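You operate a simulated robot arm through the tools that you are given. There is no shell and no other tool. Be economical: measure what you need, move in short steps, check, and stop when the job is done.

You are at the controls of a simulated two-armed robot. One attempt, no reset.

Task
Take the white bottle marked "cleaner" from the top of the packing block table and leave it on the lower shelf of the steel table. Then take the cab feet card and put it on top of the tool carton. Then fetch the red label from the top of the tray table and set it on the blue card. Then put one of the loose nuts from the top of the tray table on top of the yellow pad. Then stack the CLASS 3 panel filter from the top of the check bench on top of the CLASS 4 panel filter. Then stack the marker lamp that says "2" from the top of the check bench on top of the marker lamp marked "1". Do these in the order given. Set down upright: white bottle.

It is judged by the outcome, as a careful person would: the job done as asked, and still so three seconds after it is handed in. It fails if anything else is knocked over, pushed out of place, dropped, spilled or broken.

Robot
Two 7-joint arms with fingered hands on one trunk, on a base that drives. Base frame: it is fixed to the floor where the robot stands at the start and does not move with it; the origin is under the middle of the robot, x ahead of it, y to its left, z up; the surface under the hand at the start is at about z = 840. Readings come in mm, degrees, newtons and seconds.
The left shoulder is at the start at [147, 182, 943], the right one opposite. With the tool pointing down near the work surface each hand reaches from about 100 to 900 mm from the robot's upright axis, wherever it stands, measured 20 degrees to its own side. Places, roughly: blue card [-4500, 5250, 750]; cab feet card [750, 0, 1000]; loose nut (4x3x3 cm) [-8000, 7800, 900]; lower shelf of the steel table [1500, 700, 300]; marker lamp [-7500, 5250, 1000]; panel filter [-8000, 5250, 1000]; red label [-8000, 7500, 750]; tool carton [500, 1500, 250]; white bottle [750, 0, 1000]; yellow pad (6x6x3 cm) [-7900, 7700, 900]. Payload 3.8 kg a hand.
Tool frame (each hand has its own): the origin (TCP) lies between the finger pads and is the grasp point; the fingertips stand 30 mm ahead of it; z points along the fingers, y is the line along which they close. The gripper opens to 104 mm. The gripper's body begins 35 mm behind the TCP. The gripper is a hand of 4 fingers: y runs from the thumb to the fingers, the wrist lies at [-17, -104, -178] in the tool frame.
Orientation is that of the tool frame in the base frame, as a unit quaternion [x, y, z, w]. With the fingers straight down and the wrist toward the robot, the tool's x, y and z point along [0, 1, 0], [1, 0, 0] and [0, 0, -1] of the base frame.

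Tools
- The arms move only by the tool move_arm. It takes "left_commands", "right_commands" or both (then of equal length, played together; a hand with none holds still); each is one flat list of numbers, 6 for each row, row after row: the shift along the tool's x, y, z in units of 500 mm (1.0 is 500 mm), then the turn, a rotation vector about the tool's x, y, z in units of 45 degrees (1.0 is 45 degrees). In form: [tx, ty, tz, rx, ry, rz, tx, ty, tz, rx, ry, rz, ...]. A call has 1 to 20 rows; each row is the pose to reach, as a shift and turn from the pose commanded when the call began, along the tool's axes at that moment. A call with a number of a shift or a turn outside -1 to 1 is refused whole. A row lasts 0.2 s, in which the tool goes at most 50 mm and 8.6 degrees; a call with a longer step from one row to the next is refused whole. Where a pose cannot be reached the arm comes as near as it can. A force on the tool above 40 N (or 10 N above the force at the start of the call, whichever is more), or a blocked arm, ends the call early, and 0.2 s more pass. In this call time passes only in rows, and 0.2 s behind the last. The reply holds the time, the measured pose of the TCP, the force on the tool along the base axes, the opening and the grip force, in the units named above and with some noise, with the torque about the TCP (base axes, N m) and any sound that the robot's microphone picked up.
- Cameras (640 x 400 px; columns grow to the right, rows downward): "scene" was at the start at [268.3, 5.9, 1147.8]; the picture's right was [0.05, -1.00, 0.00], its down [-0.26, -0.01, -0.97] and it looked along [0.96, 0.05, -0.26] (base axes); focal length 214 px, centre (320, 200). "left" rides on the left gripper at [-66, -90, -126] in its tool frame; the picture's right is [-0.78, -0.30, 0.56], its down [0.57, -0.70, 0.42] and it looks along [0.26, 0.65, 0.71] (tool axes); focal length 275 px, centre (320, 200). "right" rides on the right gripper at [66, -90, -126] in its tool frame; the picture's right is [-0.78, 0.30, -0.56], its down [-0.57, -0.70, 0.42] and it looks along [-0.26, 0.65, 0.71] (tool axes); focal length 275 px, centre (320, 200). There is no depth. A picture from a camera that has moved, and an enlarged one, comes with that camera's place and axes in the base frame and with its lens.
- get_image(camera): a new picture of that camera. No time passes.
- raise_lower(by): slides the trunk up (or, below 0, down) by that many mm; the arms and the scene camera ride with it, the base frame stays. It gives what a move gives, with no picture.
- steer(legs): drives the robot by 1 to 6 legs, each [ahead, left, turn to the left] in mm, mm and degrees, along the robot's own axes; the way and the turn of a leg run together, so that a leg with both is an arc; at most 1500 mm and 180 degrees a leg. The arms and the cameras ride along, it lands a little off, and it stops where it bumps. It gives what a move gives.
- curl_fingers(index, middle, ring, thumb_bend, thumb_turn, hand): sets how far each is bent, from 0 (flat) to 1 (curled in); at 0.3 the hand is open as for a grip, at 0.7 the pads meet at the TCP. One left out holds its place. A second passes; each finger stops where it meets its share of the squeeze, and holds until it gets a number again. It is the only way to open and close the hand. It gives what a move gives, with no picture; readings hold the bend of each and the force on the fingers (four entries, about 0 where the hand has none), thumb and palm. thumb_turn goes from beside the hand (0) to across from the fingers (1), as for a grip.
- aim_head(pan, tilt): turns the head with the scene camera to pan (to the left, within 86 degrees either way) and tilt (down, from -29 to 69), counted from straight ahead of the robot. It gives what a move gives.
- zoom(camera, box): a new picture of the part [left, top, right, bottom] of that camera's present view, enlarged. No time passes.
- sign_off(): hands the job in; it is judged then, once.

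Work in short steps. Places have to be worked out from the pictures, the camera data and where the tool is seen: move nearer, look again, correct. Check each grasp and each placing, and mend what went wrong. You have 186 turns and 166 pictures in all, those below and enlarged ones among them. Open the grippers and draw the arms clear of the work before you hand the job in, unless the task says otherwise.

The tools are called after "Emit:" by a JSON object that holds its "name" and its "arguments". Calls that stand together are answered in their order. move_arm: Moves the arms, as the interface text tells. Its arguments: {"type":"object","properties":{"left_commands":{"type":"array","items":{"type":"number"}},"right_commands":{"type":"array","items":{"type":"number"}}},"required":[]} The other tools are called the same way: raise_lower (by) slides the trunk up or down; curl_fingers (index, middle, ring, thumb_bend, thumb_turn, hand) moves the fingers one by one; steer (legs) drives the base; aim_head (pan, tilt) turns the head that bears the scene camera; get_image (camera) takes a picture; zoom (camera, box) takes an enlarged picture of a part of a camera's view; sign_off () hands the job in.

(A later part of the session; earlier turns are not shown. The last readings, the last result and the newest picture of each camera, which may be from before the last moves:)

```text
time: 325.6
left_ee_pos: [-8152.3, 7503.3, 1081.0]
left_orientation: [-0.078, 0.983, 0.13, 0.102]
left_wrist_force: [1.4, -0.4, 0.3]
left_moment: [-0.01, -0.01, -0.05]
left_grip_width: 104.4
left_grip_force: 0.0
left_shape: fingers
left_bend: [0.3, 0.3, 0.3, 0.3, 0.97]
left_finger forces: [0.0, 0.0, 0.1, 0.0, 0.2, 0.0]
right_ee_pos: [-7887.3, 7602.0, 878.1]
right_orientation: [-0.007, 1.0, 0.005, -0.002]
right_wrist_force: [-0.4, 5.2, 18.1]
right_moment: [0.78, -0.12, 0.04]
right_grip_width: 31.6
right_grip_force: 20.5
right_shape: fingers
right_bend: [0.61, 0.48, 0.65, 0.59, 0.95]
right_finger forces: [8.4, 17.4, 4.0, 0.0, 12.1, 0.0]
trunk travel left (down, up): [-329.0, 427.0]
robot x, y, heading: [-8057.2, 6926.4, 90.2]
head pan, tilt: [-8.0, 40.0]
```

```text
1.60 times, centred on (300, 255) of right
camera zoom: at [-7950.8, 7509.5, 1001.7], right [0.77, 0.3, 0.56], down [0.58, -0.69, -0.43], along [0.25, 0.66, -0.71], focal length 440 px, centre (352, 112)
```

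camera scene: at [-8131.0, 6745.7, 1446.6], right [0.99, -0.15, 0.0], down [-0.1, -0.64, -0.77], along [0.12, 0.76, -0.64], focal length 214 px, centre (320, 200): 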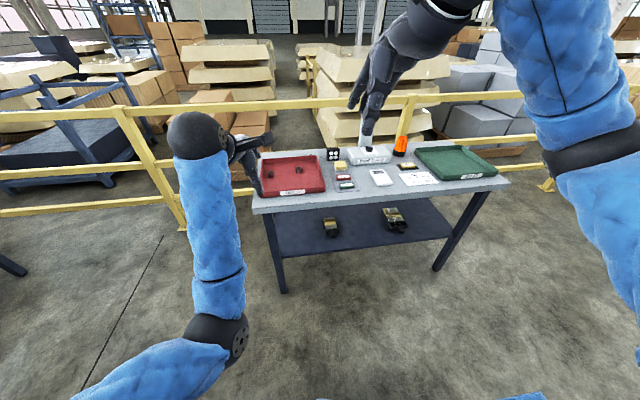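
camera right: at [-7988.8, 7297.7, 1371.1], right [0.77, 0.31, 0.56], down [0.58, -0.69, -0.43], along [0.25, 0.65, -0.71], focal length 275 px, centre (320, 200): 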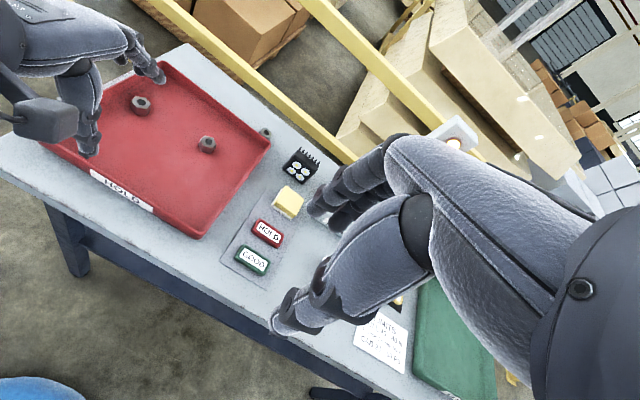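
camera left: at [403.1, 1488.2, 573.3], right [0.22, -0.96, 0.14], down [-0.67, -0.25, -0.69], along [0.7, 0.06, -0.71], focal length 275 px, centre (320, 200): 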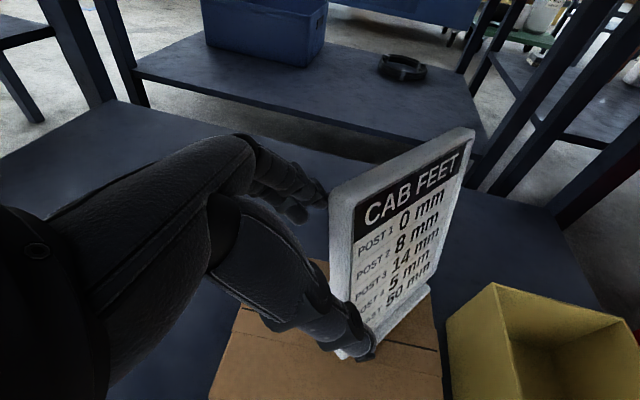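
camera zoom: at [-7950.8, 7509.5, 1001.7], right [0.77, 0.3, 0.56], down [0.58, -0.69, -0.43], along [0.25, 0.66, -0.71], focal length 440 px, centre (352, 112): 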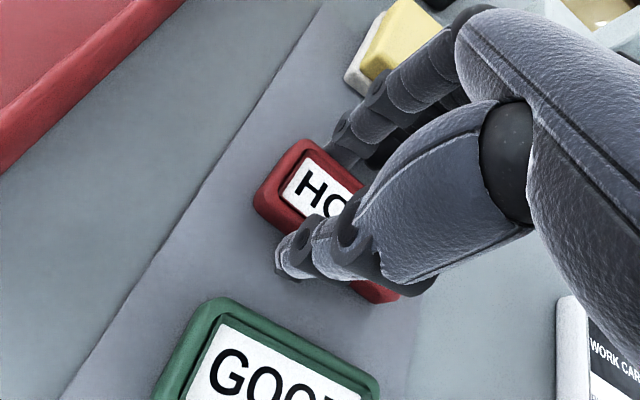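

The label is held (index+ring vs thumb, width ~31 mm). Lift slowly and check.

Emit:
{"name": "move_arm", "arguments": {"right_commands": [0, 0, -0.02, 0, 0, 0, 0, 0, -0.06, 0, 0, 0, 0, 0, -0.12, 0, 0, 0]}}

Emit:
{"name": "zoom", "arguments": {"camera": "right", "box": [150, 130, 450, 380]}}

```text
time: 326.4
left_ee_pos: [-8150.0, 7503.8, 1081.4]
left_orientation: [-0.078, 0.983, 0.131, 0.102]
left_wrist_force: [-0.1, -0.4, -0.7]
left_moment: [-0.02, -0.03, 0.0]
left_grip_width: 104.3
left_grip_force: 0.1
left_shape: fingers
left_bend: [0.3, 0.3, 0.3, 0.3, 0.97]
left_finger forces: [0.1, 0.0, 0.1, 0.0, 0.0, 0.0]
right_ee_pos: [-7885.5, 7601.6, 932.4]
right_orientation: [-0.007, 1.0, -0.001, -0.001]
right_wrist_force: [0.3, 0.3, -0.5]
right_moment: [-0.03, -0.02, 0.02]
right_grip_width: 31.2
right_grip_force: 12.3
right_shape: fingers
right_bend: [0.61, 0.55, 0.65, 0.59, 0.95]
right_finger forces: [8.1, 0.0, 3.8, 0.0, 12.0, 0.1]
trunk travel left (down, up): [-329.0, 427.0]
robot x, y, heading: [-8057.5, 6924.8, 90.1]
head pan, tilt: [-8.0, 40.0]
```

```text
1.60 times, centred on (300, 255) of right
camera zoom: at [-7949.8, 7509.8, 1058.3], right [0.77, 0.31, 0.56], down [0.58, -0.69, -0.42], along [0.26, 0.65, -0.71], focal length 440 px, centre (352, 112)
```

zoom: 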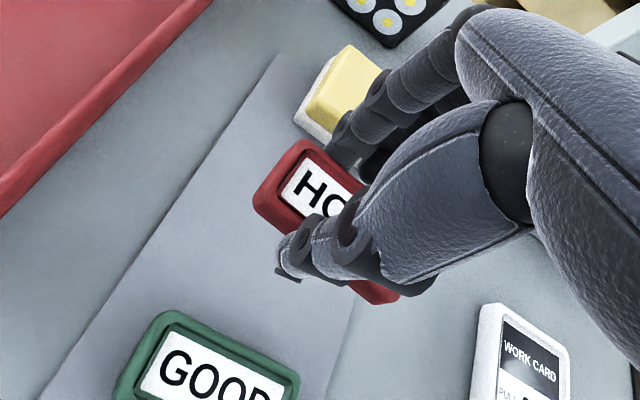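

Label is in hand. Firm the grip slightly, raise, back off and turn toward the wood table with the cards.

Emit:
{"name": "curl_fingers", "arguments": {"hand": "right", "index": 0.78, "middle": 0.78, "ring": 0.78, "thumb_bend": 0.76}}

Emit:
{"name": "move_arm", "arguments": {"right_commands": [0, 0, -0.1, 0, 0, 0, 0, 0, -0.2, 0, 0, 0, 0, 0, -0.3, 0, 0, 0, 0, 0, -0.4, 0, 0, 0]}}

Emit:
{"name": "steer", "arguments": {"legs": [[-380, 0, 0], [0, 0, -90], [1450, 0, 0], [700, 0, 0]]}}

Emit:
{"name": "aim_head", "arguments": {"pan": -40, "tilt": 25}}

Emit:
{"name": "get_image", "arguments": {"camera": "scene"}}

```text
time: 327.4
left_ee_pos: [-8152.3, 7505.4, 1081.6]
left_orientation: [-0.077, 0.983, 0.132, 0.102]
left_wrist_force: [0.2, 0.9, -0.2]
left_moment: [-0.02, -0.03, 0.0]
left_grip_width: 104.1
left_grip_force: 0.2
left_shape: fingers
left_bend: [0.3, 0.3, 0.3, 0.3, 0.97]
left_finger forces: [0.0, 0.0, 0.1, 0.0, 0.1, 0.0]
right_ee_pos: [-7886.3, 7603.1, 933.6]
right_orientation: [-0.007, 1.0, 0.001, 0.0]
right_wrist_force: [0.0, -0.3, -0.9]
right_moment: [0.0, 0.0, 0.0]
right_grip_width: 33.2
right_grip_force: 27.9
right_shape: fingers
right_bend: [0.76, 0.76, 0.78, 0.53, 0.91]
right_finger forces: [14.0, 7.8, 7.3, 0.0, 26.8, 0.0]
trunk travel left (down, up): [-329.0, 427.0]
robot x, y, heading: [-8060.5, 6927.1, 90.1]
head pan, tilt: [-8.0, 40.0]
```

```text
time: 328.4
left_ee_pos: [-8151.3, 7503.8, 1082.1]
left_orientation: [-0.077, 0.983, 0.131, 0.103]
left_wrist_force: [0.0, 0.4, 0.4]
left_moment: [0.03, -0.02, 0.0]
left_grip_width: 104.1
left_grip_force: 0.1
left_shape: fingers
left_bend: [0.3, 0.3, 0.3, 0.3, 0.97]
left_finger forces: [0.1, 0.1, 0.0, 0.1, 0.0, 0.0]
right_ee_pos: [-7890.1, 7600.9, 1132.4]
right_orientation: [-0.007, 1.0, 0.0, 0.0]
right_wrist_force: [-0.7, 0.0, -0.3]
right_moment: [0.0, -0.01, 0.03]
right_grip_width: 33.2
right_grip_force: 28.9
right_shape: fingers
right_bend: [0.76, 0.76, 0.78, 0.53, 0.91]
right_finger forces: [14.7, 8.9, 6.9, 0.0, 26.6, 0.0]
trunk travel left (down, up): [-329.0, 427.0]
robot x, y, heading: [-8056.8, 6931.1, 90.0]
head pan, tilt: [-8.0, 40.0]
```

```text
time: 344.9
left_ee_pos: [-5338.0, 6552.4, 1081.2]
left_orientation: [0.655, 0.737, 0.018, 0.166]
left_wrist_force: [0.8, 0.0, -1.1]
left_moment: [0.02, 0.0, -0.01]
left_grip_width: 104.6
left_grip_force: 0.0
left_shape: fingers
left_bend: [0.3, 0.3, 0.3, 0.3, 0.97]
left_finger forces: [0.0, 0.0, 0.0, 0.0, 0.0, 0.0]
right_ee_pos: [-5252.4, 6288.3, 1131.5]
right_orientation: [0.716, 0.698, 0.0, 0.0]
right_wrist_force: [0.8, 1.7, -0.3]
right_moment: [-0.02, -0.01, 0.02]
right_grip_width: 33.1
right_grip_force: 27.7
right_shape: fingers
right_bend: [0.77, 0.76, 0.78, 0.53, 0.92]
right_finger forces: [14.0, 8.8, 6.5, 0.1, 25.3, 0.1]
trunk travel left (down, up): [-329.0, 427.0]
robot x, y, heading: [-5920.2, 6480.8, -2.1]
head pan, tilt: [-8.0, 40.0]
```

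```text
time: 345.8
left_ee_pos: [-5337.8, 6553.7, 1081.5]
left_orientation: [0.655, 0.737, 0.018, 0.165]
left_wrist_force: [0.1, 0.6, -0.8]
left_moment: [-0.01, -0.01, -0.02]
left_grip_width: 104.4
left_grip_force: 0.0
left_shape: fingers
left_bend: [0.3, 0.3, 0.3, 0.3, 0.97]
left_finger forces: [0.0, 0.0, 0.1, 0.0, 0.0, 0.0]
right_ee_pos: [-5252.3, 6287.9, 1130.6]
right_orientation: [0.716, 0.698, 0.001, 0.001]
right_wrist_force: [0.3, 0.1, -0.8]
right_moment: [0.02, -0.02, 0.01]
right_grip_width: 33.0
right_grip_force: 27.4
right_shape: fingers
right_bend: [0.77, 0.76, 0.78, 0.53, 0.92]
right_finger forces: [14.0, 8.9, 6.5, 0.0, 25.2, 0.1]
trunk travel left (down, up): [-329.0, 427.0]
robot x, y, heading: [-5917.5, 6483.9, -2.1]
head pan, tilt: [-40.0, 25.0]
```

```text
56 pictures are left
camera scene: at [-5788.8, 6419.8, 1368.8], right [-0.67, -0.74, 0.0], down [-0.31, 0.28, -0.91], along [0.67, -0.61, -0.42], focal length 214 px, centre (320, 200)
```

scene: 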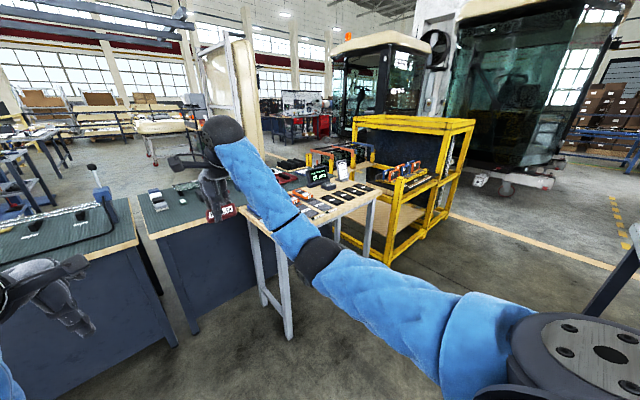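

Zoom into the wood table.

Emit:
{"name": "zoom", "arguments": {"camera": "scene", "box": [220, 130, 440, 270]}}

```text
2.86 times, centred on (330, 200) of scene
camera zoom: at [-5788.8, 6419.8, 1368.8], right [-0.67, -0.74, 0.0], down [-0.31, 0.28, -0.91], along [0.67, -0.61, -0.42], focal length 613 px, centre (291, 200)
```

zoom: 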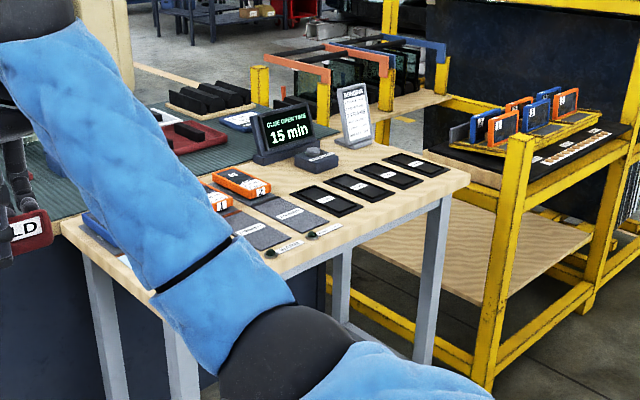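

The blue-framed card on the green-mat bench (≈(-4470,5415)) matches. I move closer to that corner and look.

Emit:
{"name": "steer", "arguments": {"legs": [[500, -250, 0], [0, 0, -45]]}}

Emit:
{"name": "aim_head", "arguments": {"pan": 5, "tilt": 28}}

Emit:
{"name": "get_image", "arguments": {"camera": "scene"}}

```text
time: 351.1
left_ee_pos: [-4956.1, 5857.9, 1081.3]
left_orientation: [0.886, 0.433, -0.047, 0.159]
left_wrist_force: [-0.1, -0.2, 0.5]
left_moment: [-0.03, 0.01, 0.02]
left_grip_width: 104.2
left_grip_force: 0.1
left_shape: fingers
left_bend: [0.3, 0.3, 0.3, 0.3, 0.97]
left_finger forces: [0.0, 0.0, 0.1, 0.1, 0.1, 0.0]
right_ee_pos: [-5083.0, 5609.1, 1132.2]
right_orientation: [0.928, 0.374, 0.002, 0.0]
right_wrist_force: [0.2, -0.5, 0.4]
right_moment: [-0.02, -0.03, 0.03]
right_grip_width: 32.7
right_grip_force: 26.5
right_shape: fingers
right_bend: [0.77, 0.76, 0.78, 0.53, 0.92]
right_finger forces: [13.8, 8.7, 6.2, 0.1, 24.4, 0.0]
trunk travel left (down, up): [-329.0, 427.0]
robot x, y, heading: [-5417.7, 6215.9, -46.7]
head pan, tilt: [-40.0, 25.0]
```

```text
time: 352.3
left_ee_pos: [-4955.9, 5859.3, 1082.2]
left_orientation: [0.886, 0.433, -0.045, 0.159]
left_wrist_force: [-0.9, 0.5, 0.6]
left_moment: [0.01, 0.0, -0.02]
left_grip_width: 104.5
left_grip_force: 0.0
left_shape: fingers
left_bend: [0.3, 0.3, 0.3, 0.3, 0.97]
left_finger forces: [0.0, 0.0, 0.0, 0.0, 0.0, 0.0]
right_ee_pos: [-5082.0, 5607.7, 1132.1]
right_orientation: [0.928, 0.373, 0.0, 0.001]
right_wrist_force: [-0.5, -0.5, -0.3]
right_moment: [0.0, -0.02, 0.01]
right_grip_width: 32.8
right_grip_force: 25.7
right_shape: fingers
right_bend: [0.77, 0.76, 0.78, 0.53, 0.92]
right_finger forces: [13.8, 8.7, 6.3, 0.0, 24.4, 0.1]
trunk travel left (down, up): [-329.0, 427.0]
robot x, y, heading: [-5424.0, 6213.3, -47.0]
head pan, tilt: [5.0, 28.0]
```

```text
54 pictures are left
camera scene: at [-5309.8, 6110.9, 1364.0], right [-0.67, -0.75, 0.0], down [-0.35, 0.31, -0.88], along [0.66, -0.59, -0.47], focal length 214 px, centre (320, 200)
```

scene: 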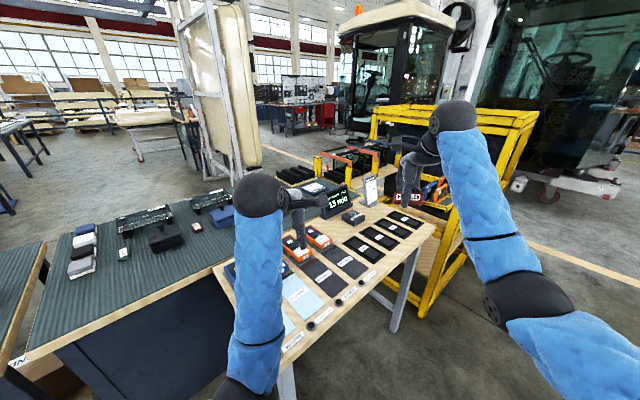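

Emit:
{"name": "zoom", "arguments": {"camera": "scene", "box": [200, 160, 440, 360]}}

```text
2.00 times, centred on (320, 260) of scene
camera zoom: at [-5309.8, 6110.9, 1364.0], right [-0.67, -0.75, 0.0], down [-0.35, 0.31, -0.88], along [0.66, -0.59, -0.47], focal length 429 px, centre (320, 80)
```

zoom: 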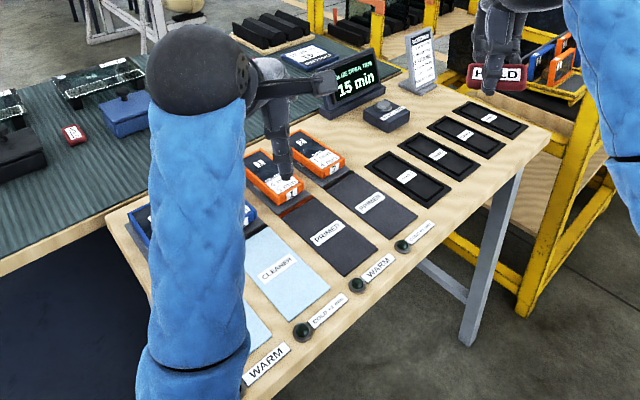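

Light-blue pads here are at x≈−4976; the listed place (x≈−4500, y≈5250) matches the blue-framed card on the mat. Zoom on it.

Emit:
{"name": "zoom", "arguments": {"camera": "scene", "box": [270, 150, 370, 220]}}

```text
5.71 times, centred on (320, 185) of scene
camera zoom: at [-5309.8, 6110.9, 1364.0], right [-0.67, -0.75, 0.0], down [-0.35, 0.31, -0.88], along [0.66, -0.59, -0.47], focal length 1226 px, centre (320, 286)
```

zoom: 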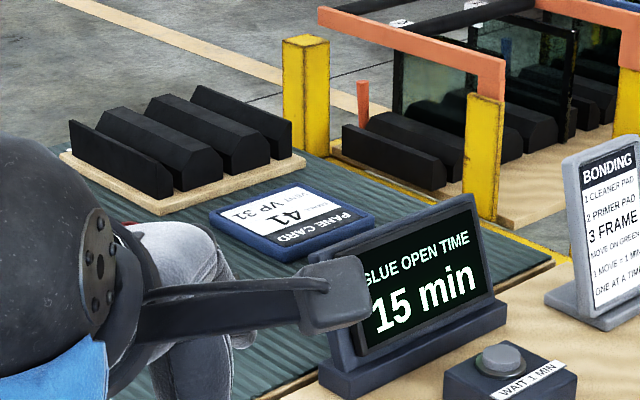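

It is the blue PANE CARD. It's only reachable from the far side of that bench, so I drive round: back down the gap, along the lane and up on the other side.

Emit:
{"name": "steer", "arguments": {"legs": [[0, 0, -43], [0, -230, 0], [1450, 0, 0], [1450, 0, 0], [250, 0, 0]]}}

Emit:
{"name": "steer", "arguments": {"legs": [[0, 0, 90], [1450, 0, 0], [800, 0, 0], [0, 0, 90]]}}

Emit:
{"name": "aim_head", "arguments": {"pan": 20, "tilt": 22}}

Emit:
{"name": "get_image", "arguments": {"camera": "scene"}}

```text
time: 370.3
left_ee_pos: [-5487.5, 2664.4, 1082.9]
left_orientation: [0.983, 0.091, -0.098, 0.13]
left_wrist_force: [-0.9, 26.7, -1.5]
left_moment: [0.32, 0.06, 0.24]
left_grip_width: 90.3
left_grip_force: 13.1
left_shape: fingers
left_bend: [0.41, 0.41, 0.34, 0.3, 0.97]
left_finger forces: [10.6, 11.2, 4.6, 0.0, 0.0, 0.0]
right_ee_pos: [-5747.9, 2557.1, 1132.9]
right_orientation: [1.0, 0.019, 0.001, 0.002]
right_wrist_force: [-0.1, -0.2, 0.2]
right_moment: [-0.01, 0.0, 0.01]
right_grip_width: 32.4
right_grip_force: 25.4
right_shape: fingers
right_bend: [0.77, 0.76, 0.78, 0.53, 0.92]
right_finger forces: [13.4, 8.7, 5.9, 0.1, 23.9, 0.0]
trunk travel left (down, up): [-329.0, 427.0]
robot x, y, heading: [-5593.7, 3233.4, -88.5]
head pan, tilt: [5.0, 28.0]
stopped in leg 5: the force on the tool passed its limit at 58 N (the readings are from after the stop); the commanded pose is now the measured one
```

```text
time: 372.0
left_ee_pos: [-5341.3, 2708.1, 1083.7]
left_orientation: [0.961, 0.221, -0.081, 0.143]
left_wrist_force: [-0.1, 0.8, 0.0]
left_moment: [0.0, -0.01, 0.0]
left_grip_width: 104.2
left_grip_force: 0.0
left_shape: fingers
left_bend: [0.3, 0.3, 0.3, 0.3, 0.97]
left_finger forces: [0.0, 0.0, 0.1, 0.0, 0.0, 0.0]
right_ee_pos: [-5576.1, 2537.2, 1130.4]
right_orientation: [0.99, 0.139, -0.006, -0.007]
right_wrist_force: [-1.8, 1.0, -0.8]
right_moment: [-0.06, -0.08, -0.04]
right_grip_width: 32.3
right_grip_force: 28.5
right_shape: fingers
right_bend: [0.77, 0.76, 0.78, 0.52, 0.92]
right_finger forces: [18.0, 8.7, 5.4, 0.1, 25.2, 0.1]
trunk travel left (down, up): [-329.0, 427.0]
robot x, y, heading: [-5597.0, 3231.1, -73.4]
head pan, tilt: [5.0, 28.0]
stopped in leg 1: the force on the tool passed its limit at 85 N (the readings are from after the stop); the commanded pose is now the measured one
```

```text
time: 372.7
left_ee_pos: [-5341.1, 2707.7, 1082.8]
left_orientation: [0.961, 0.221, -0.08, 0.143]
left_wrist_force: [0.0, -0.7, -0.7]
left_moment: [-0.02, 0.0, -0.01]
left_grip_width: 104.1
left_grip_force: 0.1
left_shape: fingers
left_bend: [0.3, 0.3, 0.3, 0.3, 0.97]
left_finger forces: [0.0, 0.0, 0.0, 0.0, 0.0, 0.0]
right_ee_pos: [-5577.0, 2536.3, 1130.7]
right_orientation: [0.99, 0.139, -0.005, -0.006]
right_wrist_force: [-5.3, 2.1, -0.1]
right_moment: [-0.07, -0.14, -0.05]
right_grip_width: 32.4
right_grip_force: 29.8
right_shape: fingers
right_bend: [0.77, 0.76, 0.78, 0.52, 0.92]
right_finger forces: [19.9, 8.8, 5.2, 0.0, 25.3, 0.0]
trunk travel left (down, up): [-329.0, 427.0]
robot x, y, heading: [-5602.9, 3228.9, -73.1]
head pan, tilt: [20.0, 22.0]
```

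```text
51 pictures are left
camera scene: at [-5524.6, 3099.8, 1373.7], right [-0.8, -0.6, 0.0], down [-0.22, 0.3, -0.93], along [0.55, -0.74, -0.37], focal length 214 px, centre (320, 200)
```

scene: 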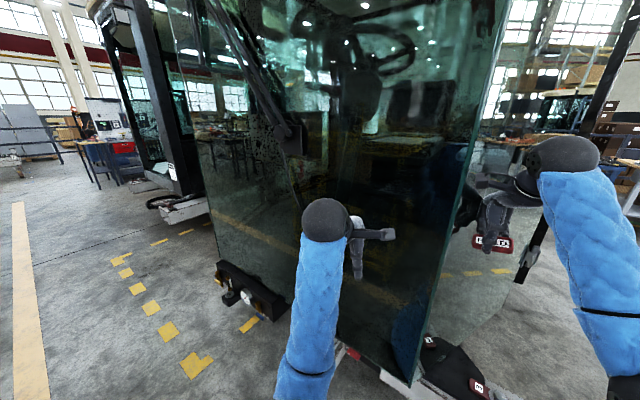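

My hands ran into the cab glass (I turned too close to it). I undo the turn and back away.

Emit:
{"name": "steer", "arguments": {"legs": [[0, 0, -15], [-450, 0, 0], [0, 0, 90]]}}

Emit:
{"name": "get_image", "arguments": {"camera": "right"}}

Emit:
{"name": "aim_head", "arguments": {"pan": -40, "tilt": 18}}

Emit:
{"name": "get_image", "arguments": {"camera": "scene"}}

```text
time: 379.0
left_ee_pos: [-5051.7, 3533.5, 1082.7]
left_orientation: [0.79, 0.591, -0.013, 0.161]
left_wrist_force: [-4.8, -4.9, -1.8]
left_moment: [0.27, -0.56, 0.68]
left_grip_width: 104.6
left_grip_force: 0.1
left_shape: fingers
left_bend: [0.3, 0.3, 0.3, 0.3, 0.97]
left_finger forces: [0.1, 0.0, 0.0, 0.0, 0.0, 0.0]
right_ee_pos: [-5069.6, 3253.0, 1131.8]
right_orientation: [0.841, 0.54, -0.006, -0.004]
right_wrist_force: [0.7, 0.8, -0.3]
right_moment: [0.02, -0.01, -0.01]
right_grip_width: 32.1
right_grip_force: 25.4
right_shape: fingers
right_bend: [0.77, 0.76, 0.78, 0.52, 0.92]
right_finger forces: [14.2, 8.4, 5.3, 0.1, 23.2, 0.0]
trunk travel left (down, up): [-329.0, 427.0]
robot x, y, heading: [-5611.1, 3687.5, -23.9]
head pan, tilt: [20.0, 22.0]
stopped in leg 3: the force on the tool passed its limit at 106 N (the readings are from after the stop); the commanded pose is now the measured one
```

```text
50 pictures are left
camera right: at [-5121.7, 3349.7, 1256.9], right [-0.05, -0.83, 0.56], down [-0.88, -0.23, -0.41], along [0.47, -0.51, -0.72], focal length 275 px, centre (320, 200)
```

right: 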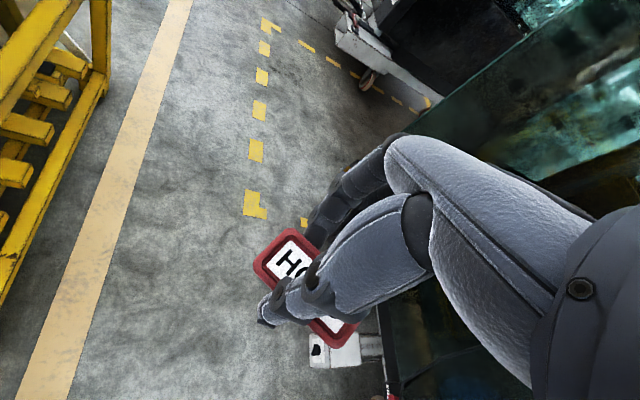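

```text
time: 380.3
left_ee_pos: [-5050.1, 3532.8, 1082.8]
left_orientation: [0.79, 0.592, -0.013, 0.16]
left_wrist_force: [-4.3, -6.9, 0.7]
left_moment: [0.76, -0.39, 0.83]
left_grip_width: 104.5
left_grip_force: 0.1
left_shape: fingers
left_bend: [0.3, 0.3, 0.3, 0.3, 0.97]
left_finger forces: [0.0, 0.1, 0.0, 0.0, 0.0, 0.0]
right_ee_pos: [-5071.3, 3253.2, 1131.7]
right_orientation: [0.842, 0.54, -0.005, -0.003]
right_wrist_force: [1.1, 0.8, 0.3]
right_moment: [-0.02, 0.03, -0.03]
right_grip_width: 32.3
right_grip_force: 25.4
right_shape: fingers
right_bend: [0.77, 0.76, 0.78, 0.52, 0.92]
right_finger forces: [14.2, 8.3, 5.3, 0.1, 23.2, 0.2]
trunk travel left (down, up): [-329.0, 427.0]
robot x, y, heading: [-5609.7, 3694.2, -23.9]
head pan, tilt: [-40.0, 18.0]
```

```text
49 pictures are left
camera scene: at [-5513.7, 3581.5, 1380.1], right [-0.9, -0.44, 0.0], down [-0.14, 0.28, -0.95], along [0.42, -0.85, -0.31], focal length 214 px, centre (320, 200)
```

scene: 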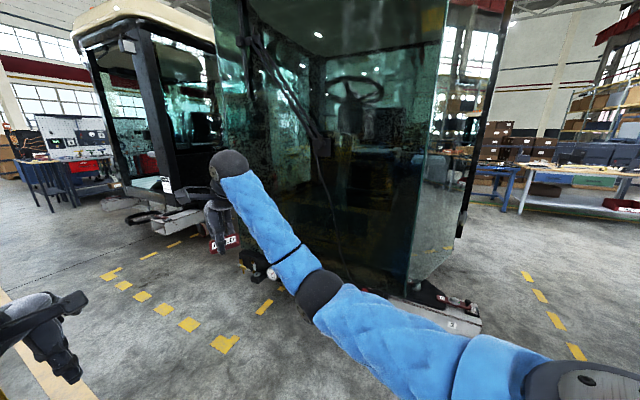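

The left wrist touched the yellow cart's corner while turning. Undo 20°, move west into open floor, turn there, and inspect the cart.

Emit:
{"name": "steer", "arguments": {"legs": [[0, 0, -20], [-340, -240, 0], [0, 0, 44]]}}

Emit:
{"name": "aim_head", "arguments": {"pan": 5, "tilt": 18}}

Emit:
{"name": "get_image", "arguments": {"camera": "scene"}}

```text
time: 386.0
left_ee_pos: [-5446.5, 3834.3, 1083.0]
left_orientation: [0.652, 0.741, 0.019, 0.16]
left_wrist_force: [0.2, 0.3, 0.0]
left_moment: [0.02, 0.0, 0.03]
left_grip_width: 104.5
left_grip_force: 0.0
left_shape: fingers
left_bend: [0.3, 0.3, 0.3, 0.3, 0.97]
left_finger forces: [0.0, 0.1, 0.0, 0.0, 0.1, 0.0]
right_ee_pos: [-5351.2, 3569.9, 1132.2]
right_orientation: [0.712, 0.702, -0.008, -0.001]
right_wrist_force: [0.1, 0.3, 0.7]
right_moment: [0.0, -0.05, -0.03]
right_grip_width: 31.6
right_grip_force: 25.3
right_shape: fingers
right_bend: [0.77, 0.76, 0.78, 0.53, 0.92]
right_finger forces: [13.7, 8.1, 5.3, 0.0, 22.4, 0.0]
trunk travel left (down, up): [-329.0, 427.0]
robot x, y, heading: [-6022.7, 3749.1, -0.3]
head pan, tilt: [-40.0, 18.0]
```

```text
time: 387.1
left_ee_pos: [-5445.6, 3834.9, 1081.3]
left_orientation: [0.652, 0.741, 0.019, 0.159]
left_wrist_force: [-0.2, -0.1, 0.4]
left_moment: [0.02, 0.0, 0.0]
left_grip_width: 104.3
left_grip_force: 0.0
left_shape: fingers
left_bend: [0.3, 0.3, 0.3, 0.3, 0.97]
left_finger forces: [0.1, 0.0, 0.1, 0.0, 0.0, 0.0]
right_ee_pos: [-5350.4, 3569.7, 1132.2]
right_orientation: [0.713, 0.701, -0.007, -0.001]
right_wrist_force: [-0.8, 0.6, 0.3]
right_moment: [0.02, 0.01, -0.02]
right_grip_width: 31.9
right_grip_force: 24.6
right_shape: fingers
right_bend: [0.77, 0.76, 0.78, 0.53, 0.92]
right_finger forces: [13.6, 8.3, 5.4, 0.0, 22.3, 0.0]
trunk travel left (down, up): [-329.0, 427.0]
robot x, y, heading: [-6021.7, 3749.1, 0.0]
head pan, tilt: [5.0, 18.0]
```

```text
48 pictures are left
camera scene: at [-5867.3, 3760.6, 1380.2], right [0.08, -1.0, 0.0], down [-0.31, -0.03, -0.95], along [0.95, 0.08, -0.31], focal length 214 px, centre (320, 200)
```

scene: 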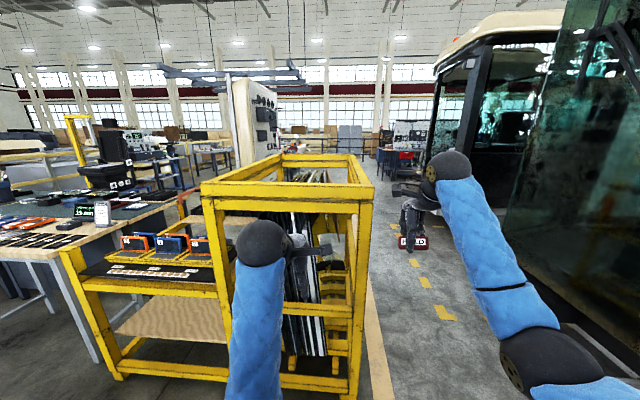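

Cart is fine and the label still held. Strafe to y≈3145 and drive east along the lane.

Emit:
{"name": "steer", "arguments": {"legs": [[0, -605, 0], [700, 0, 0]]}}

```text
time: 394.1
left_ee_pos: [-4732.6, 3219.6, 1082.4]
left_orientation: [0.648, 0.744, 0.021, 0.16]
left_wrist_force: [-0.1, 0.0, -0.4]
left_moment: [0.02, 0.03, -0.02]
left_grip_width: 104.1
left_grip_force: 0.1
left_shape: fingers
left_bend: [0.3, 0.3, 0.3, 0.3, 0.97]
left_finger forces: [0.0, 0.0, 0.0, 0.0, 0.0, 0.0]
right_ee_pos: [-4633.9, 2954.8, 1130.2]
right_orientation: [0.709, 0.705, -0.007, -0.002]
right_wrist_force: [-0.2, 0.5, 0.4]
right_moment: [-0.05, 0.0, -0.01]
right_grip_width: 31.9
right_grip_force: 24.8
right_shape: fingers
right_bend: [0.77, 0.76, 0.78, 0.52, 0.92]
right_finger forces: [13.7, 8.1, 5.3, 0.0, 22.3, 0.0]
trunk travel left (down, up): [-329.0, 427.0]
robot x, y, heading: [-5308.1, 3133.7, 0.2]
head pan, tilt: [5.0, 18.0]
```

Continue east, then turn to face +y and look for the bench's far side.

Emit:
{"name": "steer", "arguments": {"legs": [[1450, 0, 0], [550, 60, 0], [0, 0, 90], [700, 0, 0]]}}

Emit:
{"name": "aim_head", "arguments": {"pan": 25, "tilt": 20}}

Emit:
{"name": "get_image", "arguments": {"camera": "scene"}}

```text
time: 411.4
left_ee_pos: [-3301.4, 4478.6, 1082.1]
left_orientation: [-0.039, 0.986, 0.124, 0.102]
left_wrist_force: [0.4, 0.8, -0.6]
left_moment: [0.01, -0.03, 0.02]
left_grip_width: 104.3
left_grip_force: 0.1
left_shape: fingers
left_bend: [0.3, 0.3, 0.3, 0.3, 0.97]
left_finger forces: [0.0, 0.1, 0.0, 0.1, 0.0, 0.1]
right_ee_pos: [-3032.3, 4560.6, 1131.4]
right_orientation: [0.033, 0.999, -0.007, 0.004]
right_wrist_force: [-0.1, 1.0, 0.2]
right_moment: [0.0, 0.0, -0.01]
right_grip_width: 31.1
right_grip_force: 23.9
right_shape: fingers
right_bend: [0.77, 0.76, 0.78, 0.53, 0.92]
right_finger forces: [13.5, 8.2, 5.1, 0.1, 21.8, 0.0]
trunk travel left (down, up): [-329.0, 427.0]
robot x, y, heading: [-3251.2, 3897.4, 87.1]
head pan, tilt: [5.0, 18.0]
```

```text
time: 412.3
left_ee_pos: [-3302.9, 4479.9, 1082.3]
left_orientation: [-0.038, 0.986, 0.125, 0.102]
left_wrist_force: [-0.3, 0.2, 0.5]
left_moment: [-0.01, -0.03, 0.0]
left_grip_width: 104.4
left_grip_force: 0.0
left_shape: fingers
left_bend: [0.3, 0.3, 0.3, 0.3, 0.97]
left_finger forces: [0.1, 0.1, 0.1, 0.1, 0.0, 0.1]
right_ee_pos: [-3032.8, 4559.4, 1130.7]
right_orientation: [0.033, 0.999, -0.007, 0.004]
right_wrist_force: [-0.2, 0.8, -0.8]
right_moment: [0.02, 0.02, 0.0]
right_grip_width: 31.2
right_grip_force: 24.5
right_shape: fingers
right_bend: [0.77, 0.76, 0.78, 0.53, 0.92]
right_finger forces: [13.5, 8.1, 5.1, 0.0, 21.8, 0.1]
trunk travel left (down, up): [-329.0, 427.0]
robot x, y, heading: [-3249.1, 3898.0, 87.0]
head pan, tilt: [25.0, 20.0]
```

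```text
47 pictures are left
camera scene: at [-3280.5, 4048.7, 1376.9], right [0.93, 0.37, 0.0], down [0.13, -0.32, -0.94], along [-0.35, 0.87, -0.34], focal length 214 px, centre (320, 200)
```

scene: 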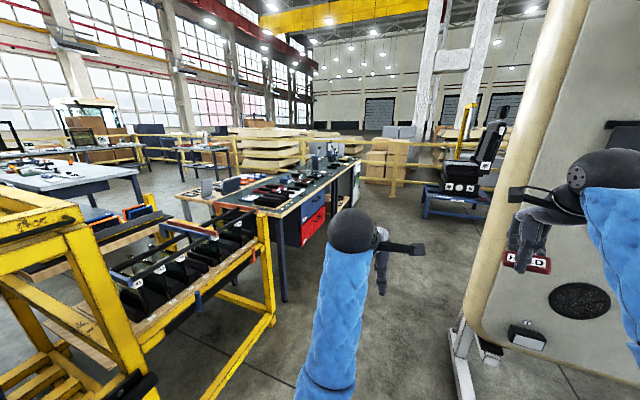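

The bench's east face is at x≈−3960 with the card ~500 mm in. I move to (−3480,5190), raise for clearance, and turn to face it.

Emit:
{"name": "raise_lower", "arguments": {"by": 200}}

Emit:
{"name": "steer", "arguments": {"legs": [[0, 230, 3], [1290, 0, 0], [0, 0, 90]]}}

Emit:
{"name": "aim_head", "arguments": {"pan": 0, "tilt": 40}}

Emit:
{"name": "get_image", "arguments": {"camera": "scene"}}

```text
time: 414.4
left_ee_pos: [-3313.1, 4483.3, 1285.1]
left_orientation: [-0.044, 0.986, 0.131, 0.093]
left_wrist_force: [0.2, -0.2, -0.1]
left_moment: [-0.03, 0.01, 0.0]
left_grip_width: 104.5
left_grip_force: 0.1
left_shape: fingers
left_bend: [0.3, 0.3, 0.3, 0.3, 0.97]
left_finger forces: [0.0, 0.1, 0.0, 0.0, 0.0, 0.0]
right_ee_pos: [-3033.5, 4560.0, 1330.3]
right_orientation: [0.034, 0.999, -0.008, 0.004]
right_wrist_force: [0.6, -0.6, 0.1]
right_moment: [0.0, -0.02, 0.03]
right_grip_width: 31.0
right_grip_force: 24.5
right_shape: fingers
right_bend: [0.77, 0.76, 0.78, 0.53, 0.92]
right_finger forces: [13.5, 8.1, 5.1, 0.0, 21.9, 0.1]
trunk travel left (down, up): [-529.0, 227.0]
robot x, y, heading: [-3246.4, 3897.5, 86.9]
head pan, tilt: [25.0, 20.0]
```

```text
time: 426.1
left_ee_pos: [-4058.2, 5077.4, 1284.5]
left_orientation: [0.756, -0.635, -0.157, 0.032]
left_wrist_force: [0.8, -0.5, -0.2]
left_moment: [0.01, -0.02, 0.0]
left_grip_width: 104.4
left_grip_force: 0.0
left_shape: fingers
left_bend: [0.3, 0.3, 0.3, 0.3, 0.97]
left_finger forces: [0.0, 0.0, 0.0, 0.0, 0.0, 0.0]
right_ee_pos: [-4159.4, 5349.1, 1330.6]
right_orientation: [0.713, -0.702, 0.001, -0.009]
right_wrist_force: [-0.7, 0.2, -0.3]
right_moment: [-0.03, 0.06, 0.01]
right_grip_width: 30.7
right_grip_force: 24.4
right_shape: fingers
right_bend: [0.77, 0.76, 0.78, 0.53, 0.92]
right_finger forces: [13.6, 8.1, 4.9, 0.0, 21.3, 0.0]
trunk travel left (down, up): [-529.0, 227.0]
robot x, y, heading: [-3480.4, 5193.8, -178.4]
head pan, tilt: [25.0, 20.0]
```

```text
time: 427.0
left_ee_pos: [-4059.3, 5075.8, 1284.2]
left_orientation: [0.756, -0.634, -0.157, 0.034]
left_wrist_force: [0.4, 0.5, 0.4]
left_moment: [0.04, 0.0, 0.04]
left_grip_width: 104.3
left_grip_force: 0.0
left_shape: fingers
left_bend: [0.3, 0.3, 0.3, 0.3, 0.97]
left_finger forces: [0.1, 0.0, 0.0, 0.0, 0.0, 0.0]
right_ee_pos: [-4159.5, 5349.9, 1331.1]
right_orientation: [0.714, -0.7, 0.001, -0.007]
right_wrist_force: [-0.3, 0.5, -0.6]
right_moment: [0.0, -0.01, 0.02]
right_grip_width: 30.8
right_grip_force: 23.7
right_shape: fingers
right_bend: [0.77, 0.76, 0.78, 0.53, 0.92]
right_finger forces: [13.4, 8.1, 5.0, 0.1, 21.4, 0.1]
trunk travel left (down, up): [-529.0, 227.0]
robot x, y, heading: [-3481.6, 5188.9, -178.6]
head pan, tilt: [0.0, 40.0]
```

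```text
46 pictures are left
camera scene: at [-3586.0, 5187.0, 1547.1], right [-0.03, 1.0, 0.0], down [0.64, 0.02, -0.77], along [-0.77, -0.02, -0.64], focal length 214 px, centre (320, 200)
```

scene: 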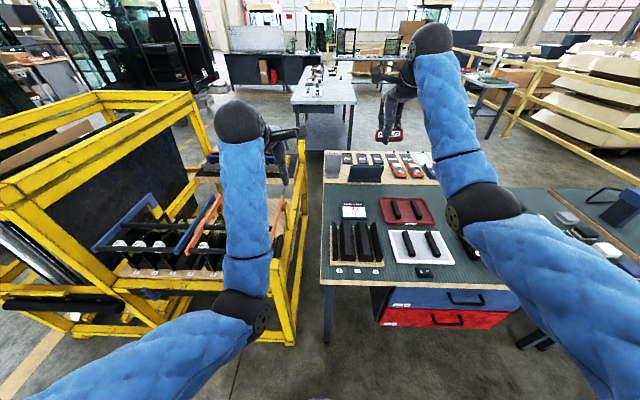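

The PANE CARD is visible at about (-4370,5325). I lift the left arm away from the yellow rack, then drive in 150 mm and lower.

Emit:
{"name": "move_arm", "arguments": {"left_commands": [-0.006, -0.037, -0.084, 0, 0, 0, -0.011, -0.073, -0.167, 0, 0, 0, -0.017, -0.11, -0.251, 0, 0, 0, -0.023, -0.146, -0.335, 0, 0, 0, -0.029, -0.183, -0.419, 0, 0, 0, -0.034, -0.219, -0.502, 0, 0, 0, -0.04, -0.256, -0.586, 0, 0, 0]}}

Emit:
{"name": "steer", "arguments": {"legs": [[120, -40, 0]]}}

Emit:
{"name": "get_image", "arguments": {"camera": "right"}}

Emit:
{"name": "zoom", "arguments": {"camera": "scene", "box": [280, 150, 480, 300]}}

```text
time: 428.6
left_ee_pos: [-4035.0, 5094.6, 1460.7]
left_orientation: [0.755, -0.635, -0.159, 0.035]
left_wrist_force: [1.2, 0.2, -0.4]
left_moment: [0.03, 0.0, 0.0]
left_grip_width: 104.6
left_grip_force: 0.0
left_shape: fingers
left_bend: [0.3, 0.3, 0.3, 0.3, 0.97]
left_finger forces: [0.0, 0.0, 0.1, 0.1, 0.0, 0.0]
left hand out of reach, approached as far as the arm can: row 3, 4, 5, 6, 7
right_ee_pos: [-4160.3, 5349.1, 1332.4]
right_orientation: [0.714, -0.7, 0.001, -0.007]
right_wrist_force: [-0.1, -0.6, -0.7]
right_moment: [0.0, 0.0, 0.03]
right_grip_width: 30.8
right_grip_force: 24.2
right_shape: fingers
right_bend: [0.77, 0.76, 0.78, 0.53, 0.92]
right_finger forces: [13.5, 8.0, 5.0, 0.1, 21.4, 0.0]
trunk travel left (down, up): [-529.0, 227.0]
robot x, y, heading: [-3483.9, 5188.1, -178.3]
head pan, tilt: [0.0, 40.0]
```

```text
time: 429.8
left_ee_pos: [-4159.1, 5130.6, 1461.8]
left_orientation: [0.755, -0.635, -0.16, 0.034]
left_wrist_force: [-0.3, -0.9, -0.6]
left_moment: [-0.03, -0.01, 0.0]
left_grip_width: 104.5
left_grip_force: 0.0
left_shape: fingers
left_bend: [0.3, 0.3, 0.3, 0.3, 0.97]
left_finger forces: [0.1, 0.0, 0.0, 0.0, 0.0, 0.0]
right_ee_pos: [-4282.8, 5386.8, 1331.7]
right_orientation: [0.713, -0.701, 0.001, -0.007]
right_wrist_force: [-0.2, -0.1, -0.3]
right_moment: [0.02, 0.03, -0.03]
right_grip_width: 30.4
right_grip_force: 23.6
right_shape: fingers
right_bend: [0.77, 0.76, 0.78, 0.53, 0.92]
right_finger forces: [13.5, 8.1, 5.0, 0.1, 21.5, 0.0]
trunk travel left (down, up): [-529.0, 227.0]
robot x, y, heading: [-3606.2, 5225.2, -178.6]
head pan, tilt: [0.0, 40.0]
```

```text
45 pictures are left
camera right: at [-4192.4, 5319.7, 1457.2], right [-0.32, 0.77, 0.56], down [0.7, 0.59, -0.41], along [-0.64, 0.26, -0.72], focal length 275 px, centre (320, 200)
```

right: 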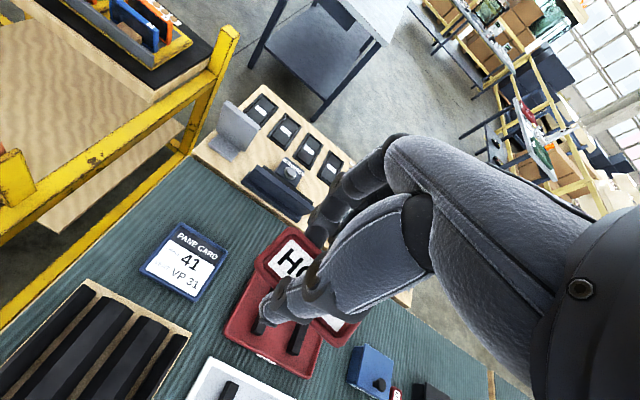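

```text
2.67 times, centred on (380, 225) of scene
camera zoom: at [-3709.5, 5224.2, 1547.0], right [-0.03, 1.0, 0.0], down [0.64, 0.02, -0.77], along [-0.77, -0.02, -0.64], focal length 572 px, centre (160, 133)
```

zoom: 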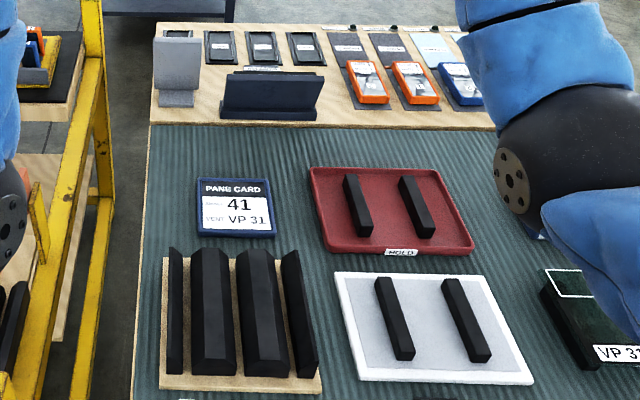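

Card centre ≈(-4370,5331), consistent in both cameras. Lower the trunk 250 mm and move the label above the card.

Emit:
{"name": "raise_lower", "arguments": {"by": -250}}

Emit:
{"name": "move_arm", "arguments": {"right_commands": [0.055, 0.09, 0, 0, 0, 0, 0.11, 0.175, 0, 0, 0, 0, 0.11, 0.175, 0.09, 0, 0, 0, 0.11, 0.175, 0.18, 0, 0, 0, 0.11, 0.175, 0.26, 0, 0, 0]}}

Emit:
{"name": "get_image", "arguments": {"camera": "right"}}

```text
time: 432.4
left_ee_pos: [-4212.4, 5129.0, 1143.2]
left_orientation: [0.764, -0.635, -0.115, -0.006]
left_wrist_force: [0.5, -0.3, 0.0]
left_moment: [0.01, -0.01, 0.01]
left_grip_width: 104.4
left_grip_force: 0.1
left_shape: fingers
left_bend: [0.3, 0.3, 0.3, 0.3, 0.97]
left_finger forces: [0.0, 0.0, 0.0, 0.1, 0.0, 0.0]
right_ee_pos: [-4281.9, 5385.3, 1081.9]
right_orientation: [0.712, -0.702, 0.001, -0.007]
right_wrist_force: [0.2, -0.5, 0.1]
right_moment: [-0.01, 0.01, 0.0]
right_grip_width: 30.7
right_grip_force: 24.5
right_shape: fingers
right_bend: [0.77, 0.76, 0.78, 0.53, 0.92]
right_finger forces: [13.5, 8.1, 4.8, 0.1, 21.5, 0.0]
trunk travel left (down, up): [-279.0, 477.0]
robot x, y, heading: [-3605.9, 5228.3, -178.5]
head pan, tilt: [0.0, 40.0]
```

```text
refused: row 1 steps farther than a row can; nothing moved
```

```text
43 pictures are left
camera right: at [-4191.7, 5319.8, 1207.8], right [-0.32, 0.77, 0.56], down [0.7, 0.59, -0.41], along [-0.64, 0.26, -0.72], focal length 275 px, centre (320, 200)
```

right: 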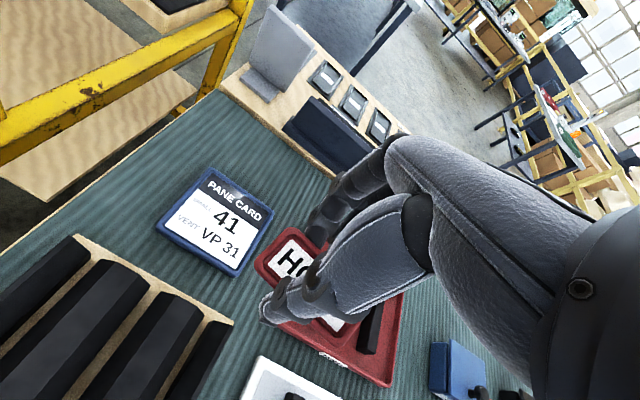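

Split into smaller rows and repeat the move.

Emit:
{"name": "move_arm", "arguments": {"right_commands": [0.036, 0.058, 0, 0, 0, 0, 0.072, 0.117, 0, 0, 0, 0, 0.11, 0.175, 0, 0, 0, 0, 0.11, 0.175, 0.09, 0, 0, 0, 0.11, 0.175, 0.18, 0, 0, 0, 0.11, 0.175, 0.27, 0, 0, 0, 0.11, 0.175, 0.34, 0, 0, 0]}}

Emit:
{"name": "get_image", "arguments": {"camera": "right"}}

```text
time: 434.0
left_ee_pos: [-4213.0, 5128.4, 1142.3]
left_orientation: [0.763, -0.636, -0.115, -0.006]
left_wrist_force: [0.0, 0.6, 0.1]
left_moment: [0.02, -0.01, 0.0]
left_grip_width: 104.2
left_grip_force: 0.1
left_shape: fingers
left_bend: [0.3, 0.3, 0.3, 0.3, 0.97]
left_finger forces: [0.0, 0.1, 0.1, 0.0, 0.0, 0.1]
right_ee_pos: [-4367.6, 5332.0, 908.1]
right_orientation: [0.714, -0.7, 0.002, -0.008]
right_wrist_force: [-0.8, 0.0, -0.2]
right_moment: [0.0, 0.01, 0.0]
right_grip_width: 30.7
right_grip_force: 23.7
right_shape: fingers
right_bend: [0.77, 0.76, 0.78, 0.53, 0.92]
right_finger forces: [13.7, 8.2, 4.9, 0.0, 21.2, 0.0]
trunk travel left (down, up): [-279.0, 477.0]
robot x, y, heading: [-3608.2, 5230.9, -178.4]
head pan, tilt: [0.0, 40.0]
```

```text
42 pictures are left
camera right: at [-4277.7, 5264.5, 1034.5], right [-0.32, 0.77, 0.56], down [0.7, 0.59, -0.41], along [-0.64, 0.26, -0.72], focal length 275 px, centre (320, 200)
```

right: 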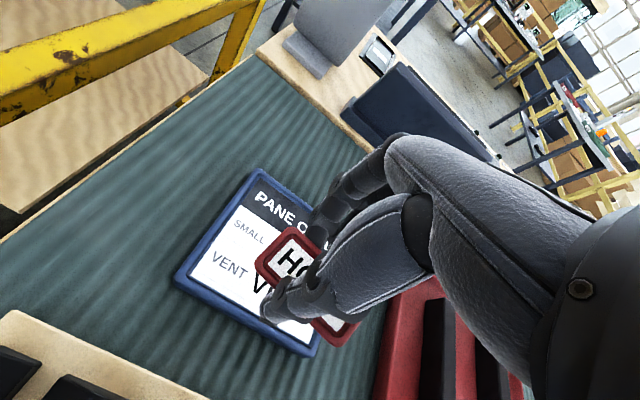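

Label sits ~25 mm off the card centre; shift and lower gently until touch.

Emit:
{"name": "move_arm", "arguments": {"right_commands": [0.024, 0.046, 0, 0, 0, 0, 0.024, 0.046, 0.012, 0, 0, 0, 0.024, 0.046, 0.02, 0, 0, 0, 0.024, 0.046, 0.028, 0, 0, 0, 0.024, 0.046, 0.036, 0, 0, 0]}}

Emit:
{"name": "zoom", "arguments": {"camera": "right", "box": [150, 150, 420, 380]}}

```text
time: 435.2
left_ee_pos: [-4211.6, 5128.9, 1141.5]
left_orientation: [0.764, -0.635, -0.114, -0.006]
left_wrist_force: [-0.3, 0.3, 0.4]
left_moment: [-0.01, -0.03, -0.01]
left_grip_width: 104.3
left_grip_force: 0.0
left_shape: fingers
left_bend: [0.3, 0.3, 0.3, 0.3, 0.97]
left_finger forces: [0.0, 0.1, 0.0, 0.0, 0.1, 0.1]
right_ee_pos: [-4388.9, 5320.3, 890.8]
right_orientation: [0.713, -0.701, 0.001, -0.007]
right_wrist_force: [-0.6, 0.5, -0.2]
right_moment: [0.01, 0.02, -0.03]
right_grip_width: 30.5
right_grip_force: 23.8
right_shape: fingers
right_bend: [0.77, 0.76, 0.78, 0.53, 0.92]
right_finger forces: [13.7, 8.2, 4.8, 0.1, 21.3, 0.0]
trunk travel left (down, up): [-279.0, 477.0]
robot x, y, heading: [-3605.4, 5227.5, -178.4]
head pan, tilt: [0.0, 40.0]
```

```text
1.74 times, centred on (285, 265) of right
camera zoom: at [-4299.6, 5252.9, 1017.2], right [-0.32, 0.77, 0.56], down [0.7, 0.59, -0.41], along [-0.64, 0.26, -0.72], focal length 479 px, centre (381, 87)
```

zoom: 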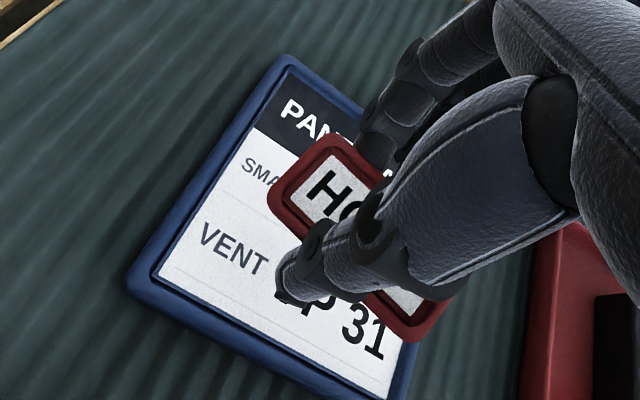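

Good lateral position over the card. Continue down in small steps.

Emit:
{"name": "move_arm", "arguments": {"right_commands": [0, -0.004, 0.008, 0, 0, 0, 0, -0.006, 0.016, 0, 0, 0, 0, -0.006, 0.024, 0, 0, 0, 0, -0.006, 0.03, 0, 0, 0, 0, -0.006, 0.036, 0, 0, 0]}}

Emit:
{"name": "zoom", "arguments": {"camera": "right", "box": [150, 150, 420, 380]}}

```text
time: 436.4
left_ee_pos: [-4213.2, 5129.3, 1141.6]
left_orientation: [0.764, -0.635, -0.114, -0.006]
left_wrist_force: [0.4, 0.5, 0.3]
left_moment: [0.02, 0.01, 0.0]
left_grip_width: 104.5
left_grip_force: 0.1
left_shape: fingers
left_bend: [0.3, 0.3, 0.3, 0.3, 0.97]
left_finger forces: [0.1, 0.0, 0.1, 0.0, 0.1, 0.0]
right_ee_pos: [-4387.2, 5319.2, 873.8]
right_orientation: [0.713, -0.701, 0.001, -0.007]
right_wrist_force: [0.2, -0.2, 0.2]
right_moment: [0.0, -0.01, -0.01]
right_grip_width: 30.5
right_grip_force: 24.1
right_shape: fingers
right_bend: [0.77, 0.76, 0.78, 0.53, 0.92]
right_finger forces: [13.7, 8.1, 4.8, 0.1, 21.2, 0.1]
trunk travel left (down, up): [-279.0, 477.0]
robot x, y, heading: [-3602.4, 5226.0, -178.4]
head pan, tilt: [0.0, 40.0]
```

```text
1.74 times, centred on (285, 265) of right
camera zoom: at [-4296.1, 5253.1, 999.3], right [-0.32, 0.77, 0.56], down [0.7, 0.59, -0.41], along [-0.64, 0.26, -0.72], focal length 479 px, centre (381, 87)
```

zoom: 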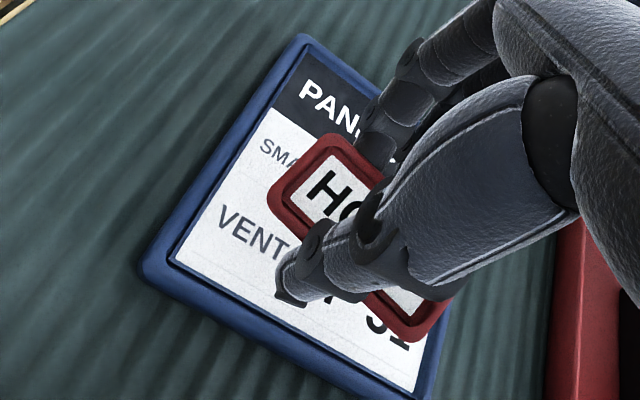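

No contact yet; keep creeping down.

Emit:
{"name": "move_arm", "arguments": {"right_commands": [0, 0, 0.006, 0, 0, 0, 0, 0, 0.012, 0, 0, 0, 0, 0, 0.018, 0, 0, 0, 0, 0, 0.024, 0, 0, 0, 0, 0, 0.03, 0, 0, 0, 0, 0, 0.036, 0, 0, 0]}}

Emit:
{"name": "zoom", "arguments": {"camera": "right", "box": [150, 150, 420, 380]}}

```text
time: 437.8
left_ee_pos: [-4212.9, 5128.6, 1141.6]
left_orientation: [0.764, -0.635, -0.114, -0.006]
left_wrist_force: [0.6, -0.3, 0.3]
left_moment: [0.0, -0.01, 0.04]
left_grip_width: 104.3
left_grip_force: 0.0
left_shape: fingers
left_bend: [0.3, 0.3, 0.3, 0.3, 0.97]
left_finger forces: [0.0, 0.0, 0.0, 0.1, 0.1, 0.0]
right_ee_pos: [-4386.5, 5318.9, 855.6]
right_orientation: [0.714, -0.701, 0.001, -0.007]
right_wrist_force: [-0.6, -0.4, -0.8]
right_moment: [-0.02, 0.04, 0.0]
right_grip_width: 30.3
right_grip_force: 23.8
right_shape: fingers
right_bend: [0.77, 0.76, 0.78, 0.53, 0.92]
right_finger forces: [13.5, 8.2, 4.8, 0.0, 21.2, 0.0]
trunk travel left (down, up): [-279.0, 477.0]
robot x, y, heading: [-3607.8, 5225.6, -178.5]
head pan, tilt: [0.0, 40.0]
```

```text
1.74 times, centred on (285, 265) of right
camera zoom: at [-4295.9, 5252.1, 981.0], right [-0.32, 0.77, 0.56], down [0.7, 0.59, -0.41], along [-0.64, 0.26, -0.72], focal length 479 px, centre (381, 87)
```

zoom: 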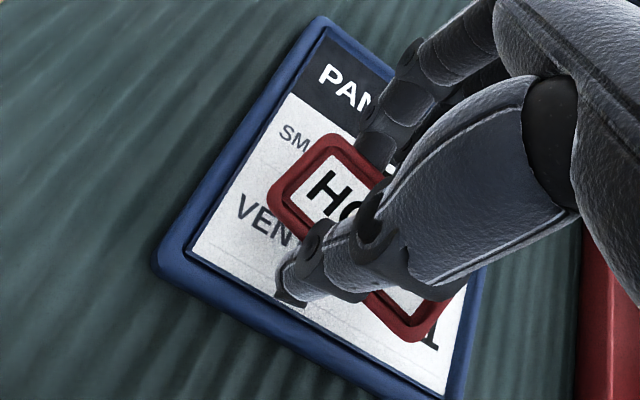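

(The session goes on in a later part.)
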